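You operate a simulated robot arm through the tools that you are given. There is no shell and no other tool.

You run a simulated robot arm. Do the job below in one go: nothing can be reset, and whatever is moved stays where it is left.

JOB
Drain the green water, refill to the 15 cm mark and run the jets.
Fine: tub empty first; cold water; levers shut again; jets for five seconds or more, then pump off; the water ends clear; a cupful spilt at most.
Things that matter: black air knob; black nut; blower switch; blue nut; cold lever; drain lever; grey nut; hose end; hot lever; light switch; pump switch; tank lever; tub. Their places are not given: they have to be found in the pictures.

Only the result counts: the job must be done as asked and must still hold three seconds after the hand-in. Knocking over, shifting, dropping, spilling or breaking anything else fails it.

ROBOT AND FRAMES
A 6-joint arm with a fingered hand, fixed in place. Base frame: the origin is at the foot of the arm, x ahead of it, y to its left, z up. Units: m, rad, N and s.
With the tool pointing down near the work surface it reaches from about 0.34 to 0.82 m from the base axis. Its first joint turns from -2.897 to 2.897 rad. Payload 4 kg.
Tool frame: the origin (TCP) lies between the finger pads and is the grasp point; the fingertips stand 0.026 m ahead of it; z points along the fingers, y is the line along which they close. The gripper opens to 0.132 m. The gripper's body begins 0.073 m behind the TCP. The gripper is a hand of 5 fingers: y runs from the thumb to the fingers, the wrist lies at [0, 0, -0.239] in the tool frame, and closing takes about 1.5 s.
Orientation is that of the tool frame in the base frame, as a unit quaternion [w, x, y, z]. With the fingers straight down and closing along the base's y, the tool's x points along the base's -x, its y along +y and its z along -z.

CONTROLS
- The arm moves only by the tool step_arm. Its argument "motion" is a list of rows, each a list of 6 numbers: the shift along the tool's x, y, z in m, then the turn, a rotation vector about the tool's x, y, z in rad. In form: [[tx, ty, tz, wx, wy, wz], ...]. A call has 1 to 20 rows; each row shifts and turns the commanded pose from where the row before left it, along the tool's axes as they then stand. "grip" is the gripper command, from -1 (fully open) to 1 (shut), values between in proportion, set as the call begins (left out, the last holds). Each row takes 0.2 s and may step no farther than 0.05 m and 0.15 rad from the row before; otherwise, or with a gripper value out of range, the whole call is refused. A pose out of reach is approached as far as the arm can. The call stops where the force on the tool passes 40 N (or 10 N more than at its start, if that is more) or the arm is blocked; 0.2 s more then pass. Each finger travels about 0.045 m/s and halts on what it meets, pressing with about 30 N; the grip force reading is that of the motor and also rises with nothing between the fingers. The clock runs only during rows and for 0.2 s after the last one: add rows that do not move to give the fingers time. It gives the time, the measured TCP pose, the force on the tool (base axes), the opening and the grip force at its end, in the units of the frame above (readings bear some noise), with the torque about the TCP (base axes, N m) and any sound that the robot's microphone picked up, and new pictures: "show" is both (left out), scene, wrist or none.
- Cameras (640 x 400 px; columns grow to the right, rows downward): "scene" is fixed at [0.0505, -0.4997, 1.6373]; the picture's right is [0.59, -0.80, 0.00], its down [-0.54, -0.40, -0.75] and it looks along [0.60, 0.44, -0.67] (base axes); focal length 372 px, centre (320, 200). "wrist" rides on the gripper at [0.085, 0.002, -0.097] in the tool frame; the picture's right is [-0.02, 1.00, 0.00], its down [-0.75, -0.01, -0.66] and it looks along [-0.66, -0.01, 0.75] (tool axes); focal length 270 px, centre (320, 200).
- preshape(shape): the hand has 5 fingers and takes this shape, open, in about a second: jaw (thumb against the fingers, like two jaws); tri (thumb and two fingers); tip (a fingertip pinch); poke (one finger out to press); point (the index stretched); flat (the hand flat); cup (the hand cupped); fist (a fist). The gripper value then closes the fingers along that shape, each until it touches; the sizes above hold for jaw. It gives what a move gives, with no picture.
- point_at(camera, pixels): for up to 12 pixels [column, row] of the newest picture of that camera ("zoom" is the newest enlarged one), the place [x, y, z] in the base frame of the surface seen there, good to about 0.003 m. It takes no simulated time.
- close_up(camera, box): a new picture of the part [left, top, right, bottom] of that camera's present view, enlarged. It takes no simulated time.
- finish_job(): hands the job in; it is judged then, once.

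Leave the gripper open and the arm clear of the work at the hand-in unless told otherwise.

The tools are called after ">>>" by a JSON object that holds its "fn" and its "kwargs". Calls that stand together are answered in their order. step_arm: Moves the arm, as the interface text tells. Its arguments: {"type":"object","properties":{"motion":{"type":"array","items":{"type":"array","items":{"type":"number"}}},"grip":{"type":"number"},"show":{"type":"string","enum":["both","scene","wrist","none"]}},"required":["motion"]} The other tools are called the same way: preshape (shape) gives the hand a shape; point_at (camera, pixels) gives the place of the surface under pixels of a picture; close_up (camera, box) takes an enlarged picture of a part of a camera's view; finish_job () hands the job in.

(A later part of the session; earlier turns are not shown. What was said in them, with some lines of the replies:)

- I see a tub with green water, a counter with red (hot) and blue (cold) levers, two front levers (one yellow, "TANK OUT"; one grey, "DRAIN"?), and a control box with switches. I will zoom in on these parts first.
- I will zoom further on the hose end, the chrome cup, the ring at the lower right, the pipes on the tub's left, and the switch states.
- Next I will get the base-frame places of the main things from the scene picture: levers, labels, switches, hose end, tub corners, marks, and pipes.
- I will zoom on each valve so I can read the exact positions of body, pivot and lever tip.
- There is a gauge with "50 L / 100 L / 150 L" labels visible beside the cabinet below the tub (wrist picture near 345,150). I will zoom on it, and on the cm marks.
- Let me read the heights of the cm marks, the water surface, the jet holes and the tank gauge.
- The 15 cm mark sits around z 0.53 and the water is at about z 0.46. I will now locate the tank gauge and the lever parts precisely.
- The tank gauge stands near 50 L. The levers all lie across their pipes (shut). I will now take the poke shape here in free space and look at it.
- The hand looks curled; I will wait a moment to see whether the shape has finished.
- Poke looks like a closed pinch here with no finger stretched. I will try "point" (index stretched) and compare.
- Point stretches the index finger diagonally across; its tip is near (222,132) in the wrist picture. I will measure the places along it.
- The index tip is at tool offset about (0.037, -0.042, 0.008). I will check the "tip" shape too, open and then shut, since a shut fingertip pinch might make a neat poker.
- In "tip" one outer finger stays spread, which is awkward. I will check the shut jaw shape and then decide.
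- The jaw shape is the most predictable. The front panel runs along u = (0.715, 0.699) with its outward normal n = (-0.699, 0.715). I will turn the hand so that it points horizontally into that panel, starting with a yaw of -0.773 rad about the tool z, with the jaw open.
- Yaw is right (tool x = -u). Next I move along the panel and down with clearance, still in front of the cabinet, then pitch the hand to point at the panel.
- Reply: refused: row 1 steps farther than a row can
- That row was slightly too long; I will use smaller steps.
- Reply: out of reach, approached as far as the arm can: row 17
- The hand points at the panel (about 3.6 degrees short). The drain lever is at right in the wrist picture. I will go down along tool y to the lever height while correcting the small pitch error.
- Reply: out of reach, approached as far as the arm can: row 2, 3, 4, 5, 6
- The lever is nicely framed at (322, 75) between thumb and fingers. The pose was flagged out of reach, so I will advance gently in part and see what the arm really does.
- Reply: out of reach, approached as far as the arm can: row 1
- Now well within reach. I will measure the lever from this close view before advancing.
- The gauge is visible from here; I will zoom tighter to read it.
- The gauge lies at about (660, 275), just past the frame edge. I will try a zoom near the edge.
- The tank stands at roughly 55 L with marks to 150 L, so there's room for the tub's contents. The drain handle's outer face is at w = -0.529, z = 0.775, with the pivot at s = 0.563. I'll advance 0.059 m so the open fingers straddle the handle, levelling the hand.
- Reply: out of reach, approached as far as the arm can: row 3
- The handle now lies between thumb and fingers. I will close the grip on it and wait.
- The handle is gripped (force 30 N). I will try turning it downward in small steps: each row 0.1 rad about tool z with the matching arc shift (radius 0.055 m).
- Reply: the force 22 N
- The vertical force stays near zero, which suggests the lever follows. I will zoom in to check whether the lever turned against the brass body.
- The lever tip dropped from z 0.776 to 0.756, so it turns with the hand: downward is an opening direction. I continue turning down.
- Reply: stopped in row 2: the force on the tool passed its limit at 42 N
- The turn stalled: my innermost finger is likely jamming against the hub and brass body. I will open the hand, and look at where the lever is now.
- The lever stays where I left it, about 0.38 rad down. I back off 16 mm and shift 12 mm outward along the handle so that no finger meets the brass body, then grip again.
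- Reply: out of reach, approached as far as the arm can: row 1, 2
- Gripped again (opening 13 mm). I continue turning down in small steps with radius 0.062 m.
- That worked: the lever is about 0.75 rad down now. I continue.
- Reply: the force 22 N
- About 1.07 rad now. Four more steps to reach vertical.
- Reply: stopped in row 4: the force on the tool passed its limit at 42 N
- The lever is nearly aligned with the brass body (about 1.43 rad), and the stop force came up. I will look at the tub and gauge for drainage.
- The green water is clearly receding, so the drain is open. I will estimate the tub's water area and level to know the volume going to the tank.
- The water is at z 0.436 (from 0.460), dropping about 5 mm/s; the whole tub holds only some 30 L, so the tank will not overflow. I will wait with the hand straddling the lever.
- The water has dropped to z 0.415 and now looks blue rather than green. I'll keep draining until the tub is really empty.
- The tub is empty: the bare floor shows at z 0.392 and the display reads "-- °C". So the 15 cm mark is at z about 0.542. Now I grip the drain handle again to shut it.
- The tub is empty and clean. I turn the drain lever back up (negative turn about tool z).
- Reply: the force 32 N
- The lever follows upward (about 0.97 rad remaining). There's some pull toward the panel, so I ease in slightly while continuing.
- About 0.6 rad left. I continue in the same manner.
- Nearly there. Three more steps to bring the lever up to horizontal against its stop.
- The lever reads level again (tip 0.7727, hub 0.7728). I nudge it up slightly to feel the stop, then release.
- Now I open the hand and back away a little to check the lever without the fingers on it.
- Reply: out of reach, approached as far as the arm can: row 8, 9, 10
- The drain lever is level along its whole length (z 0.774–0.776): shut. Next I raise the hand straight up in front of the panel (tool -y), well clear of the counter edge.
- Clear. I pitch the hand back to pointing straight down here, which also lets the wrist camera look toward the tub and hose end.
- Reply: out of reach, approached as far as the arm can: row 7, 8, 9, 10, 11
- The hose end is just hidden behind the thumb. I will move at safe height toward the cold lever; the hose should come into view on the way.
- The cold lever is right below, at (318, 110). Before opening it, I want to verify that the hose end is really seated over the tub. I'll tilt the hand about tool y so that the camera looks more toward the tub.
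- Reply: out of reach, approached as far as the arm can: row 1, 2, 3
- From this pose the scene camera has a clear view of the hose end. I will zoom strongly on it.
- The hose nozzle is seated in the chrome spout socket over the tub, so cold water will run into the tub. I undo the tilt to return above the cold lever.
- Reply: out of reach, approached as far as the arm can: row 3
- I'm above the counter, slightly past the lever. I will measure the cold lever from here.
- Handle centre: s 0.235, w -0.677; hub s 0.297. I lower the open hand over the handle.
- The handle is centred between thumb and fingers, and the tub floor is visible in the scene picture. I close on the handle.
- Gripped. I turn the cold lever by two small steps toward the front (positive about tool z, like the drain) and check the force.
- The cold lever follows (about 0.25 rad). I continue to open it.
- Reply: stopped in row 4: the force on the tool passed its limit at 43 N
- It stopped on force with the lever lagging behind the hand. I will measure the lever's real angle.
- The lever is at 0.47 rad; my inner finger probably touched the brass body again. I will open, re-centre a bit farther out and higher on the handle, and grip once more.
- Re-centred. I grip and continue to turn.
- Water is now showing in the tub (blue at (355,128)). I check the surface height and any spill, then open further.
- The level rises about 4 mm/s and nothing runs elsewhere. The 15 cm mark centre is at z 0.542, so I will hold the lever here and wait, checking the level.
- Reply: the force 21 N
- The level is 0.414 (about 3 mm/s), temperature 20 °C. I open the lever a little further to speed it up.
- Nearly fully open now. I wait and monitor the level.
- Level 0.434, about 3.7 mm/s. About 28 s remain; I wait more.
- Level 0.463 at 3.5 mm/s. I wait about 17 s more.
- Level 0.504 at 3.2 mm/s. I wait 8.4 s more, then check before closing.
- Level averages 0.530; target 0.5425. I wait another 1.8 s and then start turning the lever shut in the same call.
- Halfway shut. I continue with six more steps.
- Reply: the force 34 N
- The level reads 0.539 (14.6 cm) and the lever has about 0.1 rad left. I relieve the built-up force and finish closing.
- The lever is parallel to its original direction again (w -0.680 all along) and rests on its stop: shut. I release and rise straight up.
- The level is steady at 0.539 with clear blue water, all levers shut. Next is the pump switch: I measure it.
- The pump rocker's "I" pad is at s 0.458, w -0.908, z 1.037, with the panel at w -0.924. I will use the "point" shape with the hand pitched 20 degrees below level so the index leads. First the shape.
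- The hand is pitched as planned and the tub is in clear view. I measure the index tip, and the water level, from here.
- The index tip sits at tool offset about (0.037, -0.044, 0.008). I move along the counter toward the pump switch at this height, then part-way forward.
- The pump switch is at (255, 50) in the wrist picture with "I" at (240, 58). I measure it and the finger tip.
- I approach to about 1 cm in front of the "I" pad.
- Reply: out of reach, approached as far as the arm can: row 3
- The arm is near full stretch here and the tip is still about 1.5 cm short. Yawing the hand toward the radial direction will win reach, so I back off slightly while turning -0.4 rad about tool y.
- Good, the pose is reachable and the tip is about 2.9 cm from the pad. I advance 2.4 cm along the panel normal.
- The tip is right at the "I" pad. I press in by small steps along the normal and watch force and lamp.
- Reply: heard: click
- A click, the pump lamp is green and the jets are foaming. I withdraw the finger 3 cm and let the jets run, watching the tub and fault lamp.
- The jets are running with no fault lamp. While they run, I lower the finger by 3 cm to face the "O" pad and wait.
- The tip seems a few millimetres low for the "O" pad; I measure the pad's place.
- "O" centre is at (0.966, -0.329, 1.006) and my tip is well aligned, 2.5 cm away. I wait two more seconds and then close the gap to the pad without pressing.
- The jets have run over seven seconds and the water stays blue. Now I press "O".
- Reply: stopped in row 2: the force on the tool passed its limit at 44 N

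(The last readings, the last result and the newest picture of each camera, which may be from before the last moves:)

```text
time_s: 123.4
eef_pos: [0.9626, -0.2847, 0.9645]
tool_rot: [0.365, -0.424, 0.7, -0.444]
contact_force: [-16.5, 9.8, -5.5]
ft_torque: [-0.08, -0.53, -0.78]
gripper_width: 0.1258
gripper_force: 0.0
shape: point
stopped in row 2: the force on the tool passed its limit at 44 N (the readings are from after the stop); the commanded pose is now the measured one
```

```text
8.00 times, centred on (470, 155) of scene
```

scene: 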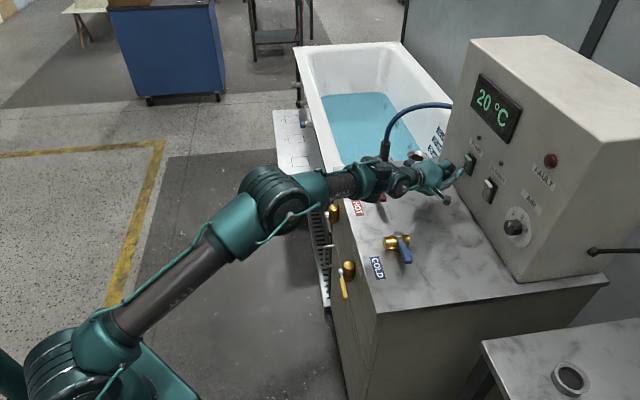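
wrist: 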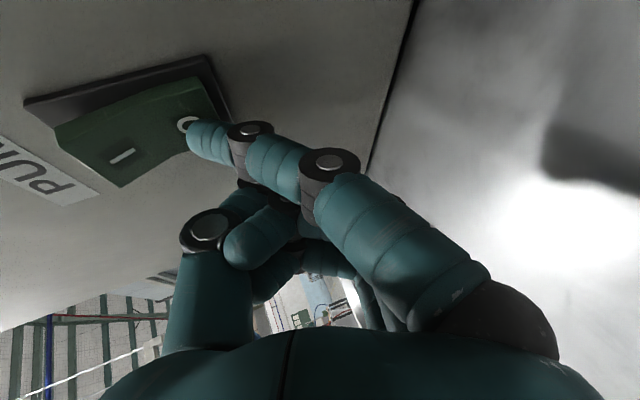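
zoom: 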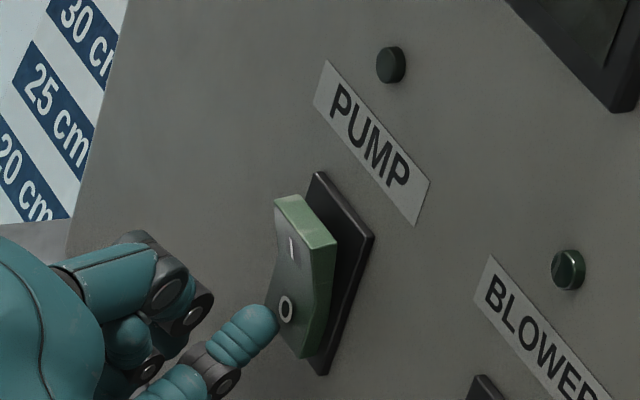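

The lamp is out, foam gone: the pump is off. I withdraw the finger from the panel.

>>> {"fn": "step_arm", "kwargs": {"motion": [[-0.0059, 0.0052, -0.0128, 0, 0, 0], [-0.0059, 0.0052, -0.0128, 0, 0, 0], [-0.0059, 0.0052, -0.0128, 0, 0, 0], [-0.005, -0.034, -0.0115, 0, 0, 0], [-0.005, -0.034, -0.0115, 0, 0, 0]], "show": "both"}}

>>> {"fn": "close_up", "kwargs": {"camera": "scene", "box": [300, 60, 460, 165]}}

>>> {"fn": "point_at", "kwargs": {"camera": "scene", "pixels": [[345, 118], [355, 118], [365, 117], [375, 115], [340, 108], [350, 105], [360, 108], [370, 108], [350, 140], [345, 130], [370, 140]]}}

```text
time_s: 124.6
eef_pos: [0.934, -0.2541, 1.038]
tool_rot: [0.366, -0.422, 0.7, -0.446]
contact_force: [-0.2, 0.2, -0.4]
ft_torque: [-0.01, -0.04, 0.01]
gripper_width: 0.126
gripper_force: 0.1
shape: point
```

scene: 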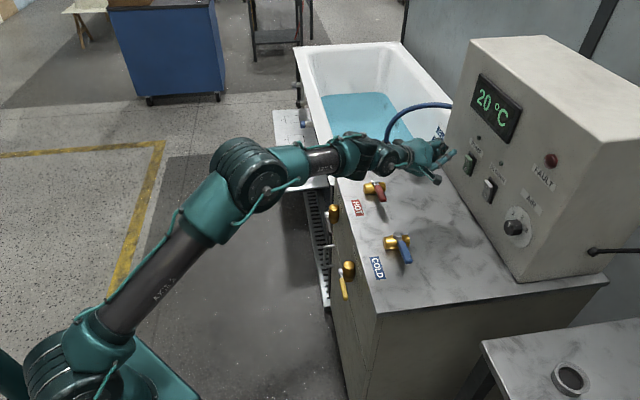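
wrist: 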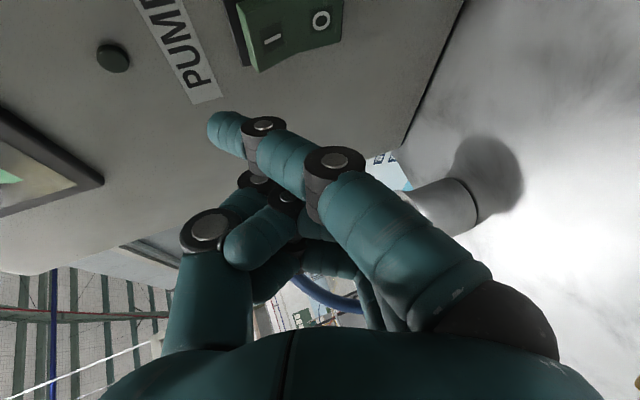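

```text
3.81 times, centred on (380, 112) of scene
```

zoom: 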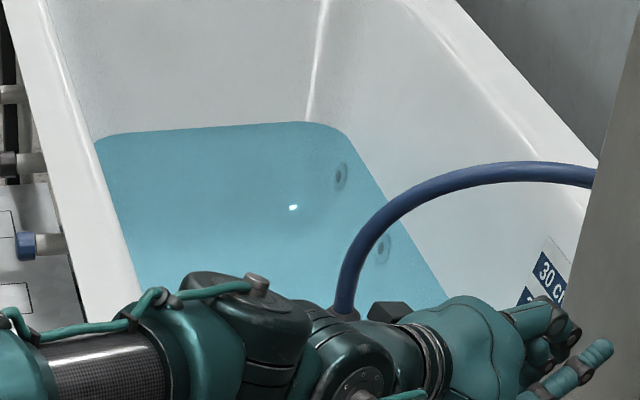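

```text
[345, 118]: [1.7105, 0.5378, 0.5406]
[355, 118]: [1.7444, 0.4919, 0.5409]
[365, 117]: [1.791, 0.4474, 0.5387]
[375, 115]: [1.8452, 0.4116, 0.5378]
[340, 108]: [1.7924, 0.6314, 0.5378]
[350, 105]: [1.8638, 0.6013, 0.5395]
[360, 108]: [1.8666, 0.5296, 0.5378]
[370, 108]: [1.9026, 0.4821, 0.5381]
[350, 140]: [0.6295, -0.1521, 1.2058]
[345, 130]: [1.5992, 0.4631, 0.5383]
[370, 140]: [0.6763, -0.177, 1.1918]
```

The water remains clear at z 0.539. I retreat back along the tool axis, over the counter and away.

>>> {"fn": "step_arm", "kwargs": {"motion": [[0, 0, -0.042, 0, 0, 0], [0, 0, -0.042, 0, 0, 0], [0, 0, -0.042, 0, 0, 0], [0, 0, -0.042, 0, 0, 0], [0, 0, -0.042, 0, 0, 0], [0, 0, -0.042, 0, 0, 0], [0, 0, -0.03, 0, 0.133, 0], [0, 0, -0.03, 0, 0.133, 0], [0, 0, -0.03, 0, 0.133, 0]], "show": "both"}}

```text
time_s: 126.6
eef_pos: [0.6336, -0.1347, 1.1564]
tool_rot: [0.22, -0.325, 0.758, -0.521]
contact_force: [-0.3, 0.5, -0.1]
ft_torque: [0.0, 0.0, 0.0]
gripper_width: 0.126
gripper_force: 0.1
shape: point
```

scene: 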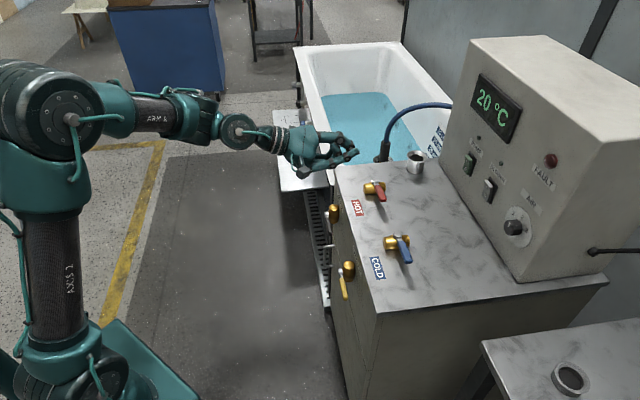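
wrist: 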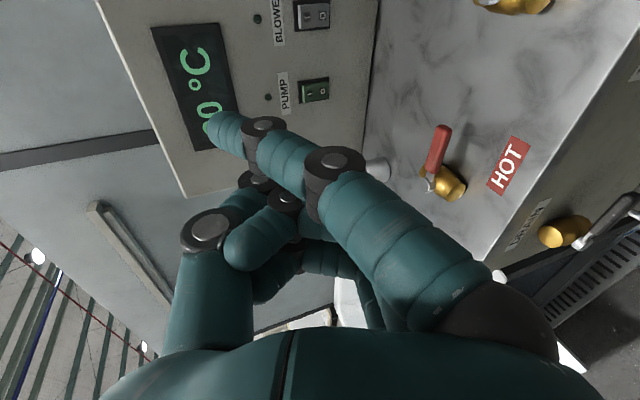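

Clear of the counter. I restore the open jaw shape and return toward the start pose for a final look at the marks.

>>> {"fn": "preshape", "kwargs": {"shape": "jaw"}}

>>> {"fn": "step_arm", "kwargs": {"motion": [[0, 0, -0.04, 0, 0, 0], [0, 0, -0.04, 0, 0, 0], [0, 0, -0.04, 0, 0, 0], [0, 0, 0, -0.1357, 0, 0], [0, 0, 0, -0.1357, 0, 0], [0, 0, 0, -0.1357, 0, 0], [0, 0, 0, -0.1357, 0, 0], [0, 0, 0, -0.1357, 0, 0], [0, 0, 0, -0.1357, 0, 0], [0, 0, 0, -0.1357, 0, 0], [0, 0, 0, -0.1357, 0, 0], [0, 0, 0, -0.1357, 0, 0]], "grip": -1, "show": "both"}}

```text
time_s: 127.5
eef_pos: [0.6338, -0.1351, 1.1546]
tool_rot: [0.221, -0.325, 0.758, -0.52]
contact_force: [-0.3, -0.7, -0.3]
ft_torque: [0.02, -0.01, 0.04]
gripper_width: 0.1321
gripper_force: 0.0
shape: jaw
```

```text
time_s: 130.1
eef_pos: [0.5533, -0.0586, 1.1995]
tool_rot: [-0.006, -0.393, 0.92, 0.01]
contact_force: [-0.8, -0.1, 0.9]
ft_torque: [0.0, -0.03, 0.01]
gripper_width: 0.1318
gripper_force: 0.1
shape: jaw
```

scene: 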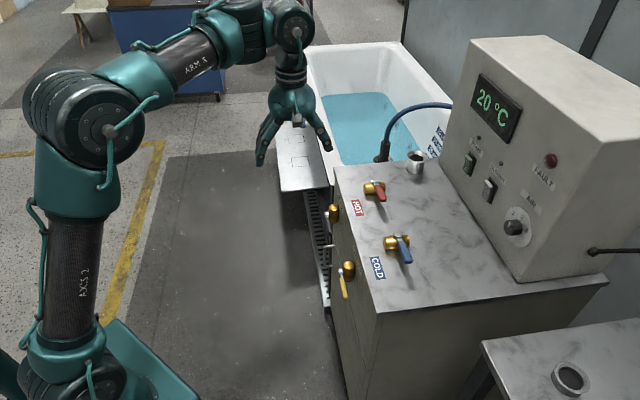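
wrist: 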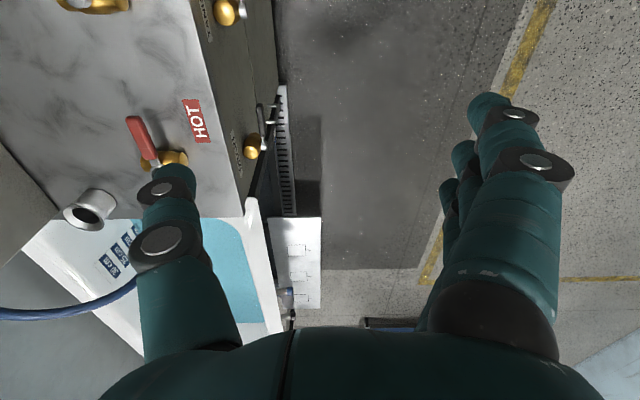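

Next I move back to the start position and undo the yaw, to compare the water line with the cm labels.

>>> {"fn": "step_arm", "kwargs": {"motion": [[-0.0059, 0.0383, -0.0101, 0, 0, 0], [-0.0059, 0.0383, -0.0101, 0, 0, 0], [-0.0059, 0.0383, -0.0101, 0, 0, 0], [-0.0059, 0.0383, -0.0101, 0, 0, 0], [0, 0, 0, 0, 0, 0.135], [0, 0, 0, 0, 0, 0.135], [0, 0, 0, 0, 0, 0.135], [0, 0, 0, 0, 0, 0.135], [0, 0, 0, 0, 0, 0.135], [0, 0, 0, 0, 0, 0.135]], "show": "both"}}

>>> {"fn": "close_up", "kwargs": {"camera": "wrist", "box": [280, 245, 330, 320]}}

>>> {"fn": "close_up", "kwargs": {"camera": "wrist", "box": [60, 60, 340, 235]}}

```text
time_s: 132.3
eef_pos: [0.4624, 0.0649, 1.2425]
tool_rot: [-0.009, 0.002, 1.0, 0.005]
contact_force: [0.6, -0.9, 0.0]
ft_torque: [-0.02, -0.02, 0.0]
gripper_width: 0.1317
gripper_force: 0.1
shape: jaw
```

scene: 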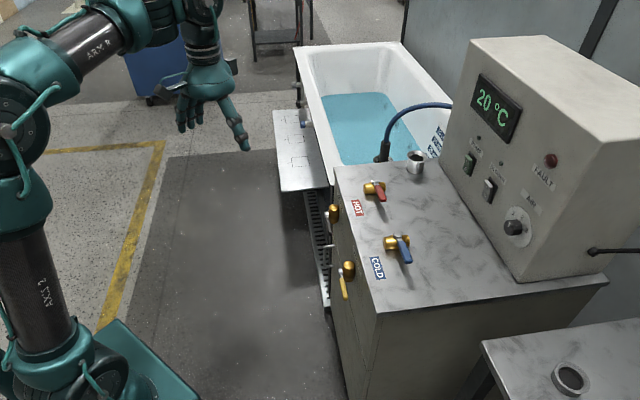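
wrist: 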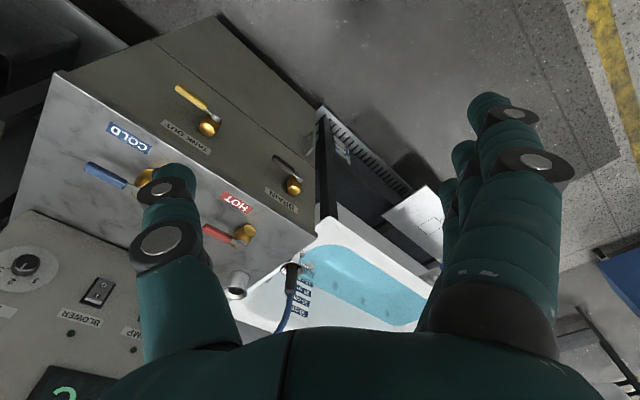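

```text
5.33 times, centred on (305, 282) of wrist
```

zoom: 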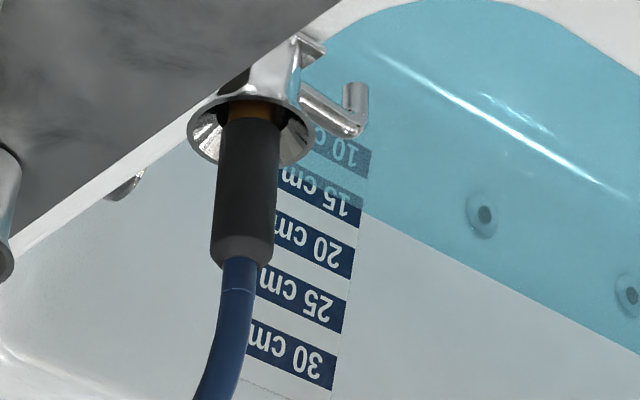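

```text
2.29 times, centred on (200, 148) of wrist
```

zoom: 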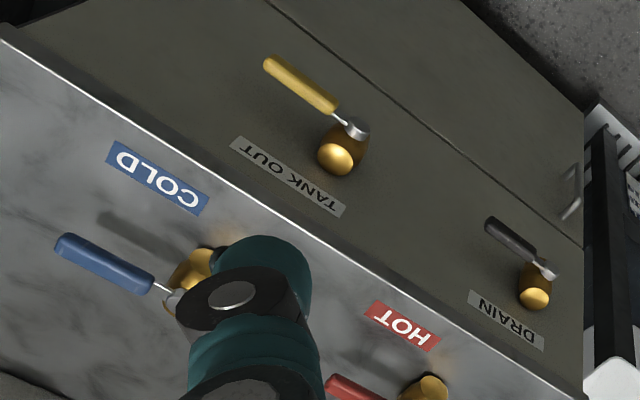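

The water line cuts the 15 cm band. I zoom in closer to see where in the band it lies.

>>> {"fn": "close_up", "kwargs": {"camera": "wrist", "box": [298, 268, 320, 292]}}

>>> {"fn": "point_at", "kwargs": {"camera": "zoom", "pixels": [[250, 180], [330, 200], [260, 270], [400, 250], [250, 330], [320, 140]]}}

>>> {"fn": "close_up", "kwargs": {"camera": "wrist", "box": [330, 120, 370, 160]}}

```text
16.00 times, centred on (309, 280) of wrist
```

zoom: 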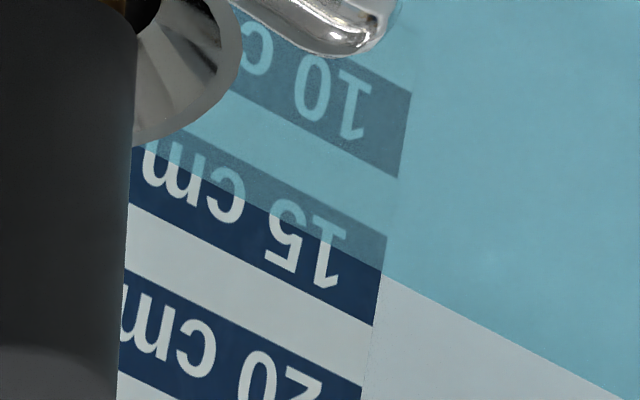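

```text
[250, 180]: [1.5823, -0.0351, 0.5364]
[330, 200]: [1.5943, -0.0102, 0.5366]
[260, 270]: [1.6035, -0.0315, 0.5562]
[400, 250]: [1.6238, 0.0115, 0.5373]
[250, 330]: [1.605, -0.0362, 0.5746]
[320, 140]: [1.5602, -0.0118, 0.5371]
```

```text
10.00 times, centred on (350, 140) of wrist
```

zoom: 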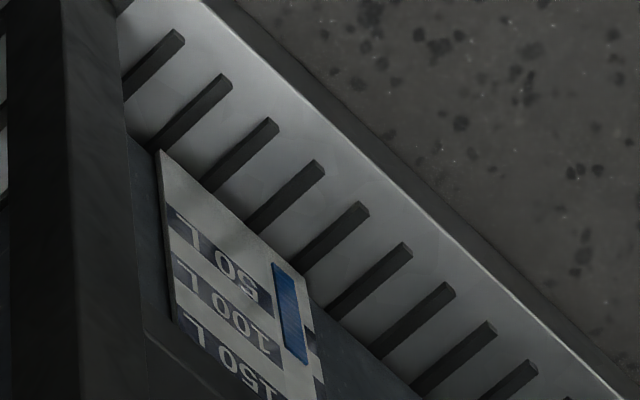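

The water line lies at the middle of the 15 cm band (about 2 mm below centre). I do one last check of the level, lamp, switches and floor before handing in.

>>> {"fn": "point_at", "kwargs": {"camera": "scene", "pixels": [[345, 118], [355, 118], [365, 117], [375, 115], [340, 108], [350, 105], [360, 108], [370, 108], [350, 140], [345, 130], [370, 140]]}}

>>> {"fn": "close_up", "kwargs": {"camera": "scene", "box": [440, 60, 600, 260]}}

>>> {"fn": "close_up", "kwargs": {"camera": "scene", "box": [280, 130, 460, 310]}}

```text
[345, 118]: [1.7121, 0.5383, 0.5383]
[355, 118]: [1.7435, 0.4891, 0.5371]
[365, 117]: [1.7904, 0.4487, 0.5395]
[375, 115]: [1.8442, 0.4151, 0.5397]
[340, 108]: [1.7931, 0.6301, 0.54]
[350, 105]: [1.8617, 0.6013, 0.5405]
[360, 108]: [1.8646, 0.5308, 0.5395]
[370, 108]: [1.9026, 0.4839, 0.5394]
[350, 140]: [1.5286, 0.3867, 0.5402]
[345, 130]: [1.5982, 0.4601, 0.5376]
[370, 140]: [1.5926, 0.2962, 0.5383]
```

```text
2.00 times, centred on (520, 160) of scene
```

zoom: 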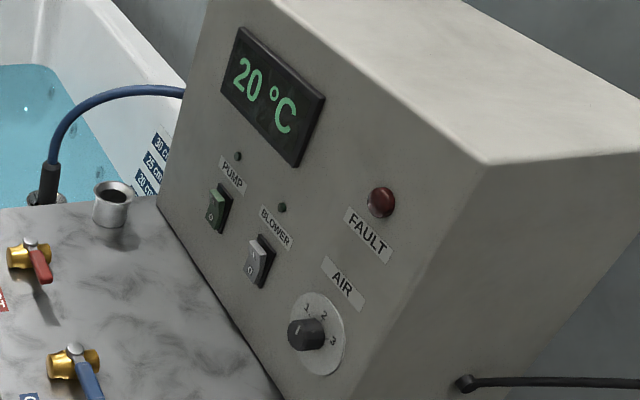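

```text
2.22 times, centred on (370, 220) of scene
```

zoom: 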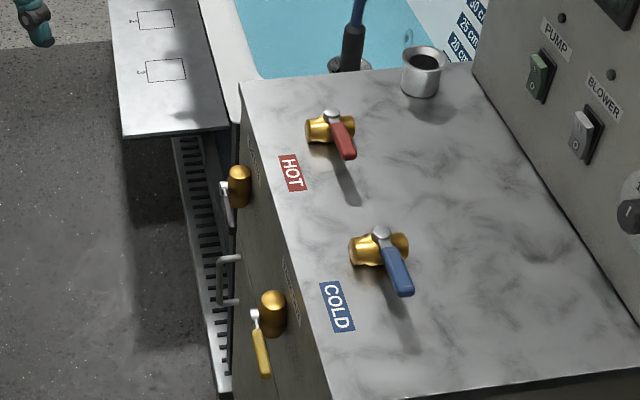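

The last check is good, and I am handing the job in:
- **Water:** clear and 20 °C. The level is steady at z 0.539, in the middle of the 15 cm band.
- **Levers:** all four lie exactly as they did at the start, so they are shut.
- **Switches and lamps:** pump and blower are off, and the fault lamp is dark.
- **Spills and hand:** nothing spilt. The hand is open and clear of the work.

>>> {"fn": "finish_job", "kwargs": {}}

```text
The job is handed in.
```

I drained the tub, refilled it with cold water to the 15 cm mark, and ran the jets for about 7 seconds. I then switched the pump off and handed the job in; the result has not come back.

- **Drained:** the green water was fully out before refilling. The tub floor was bare and the display showed "-- °C".
- **Refill:** clear water at 20 °C. The water line sits about 2 mm below the middle of the 15 cm band, and by my height readings the depth is about 14.7 cm. The level held steady after the cold lever was shut.
- **Jets:** the pump lamp lit and the water foamed. The fault lamp stayed dark and the water stayed clear.
- **Levers and switches:** the drain and cold levers are shut again. I did not touch the hot and tank levers, the blower or the air knob.
- **Spills:** I saw none. By the gauge, the drained water seems to have gone into the tank under the tub, which rose from about 55 L to roughly 85 L by eye.

The hand is open and the arm is back near its start position, clear of the tub and counter.
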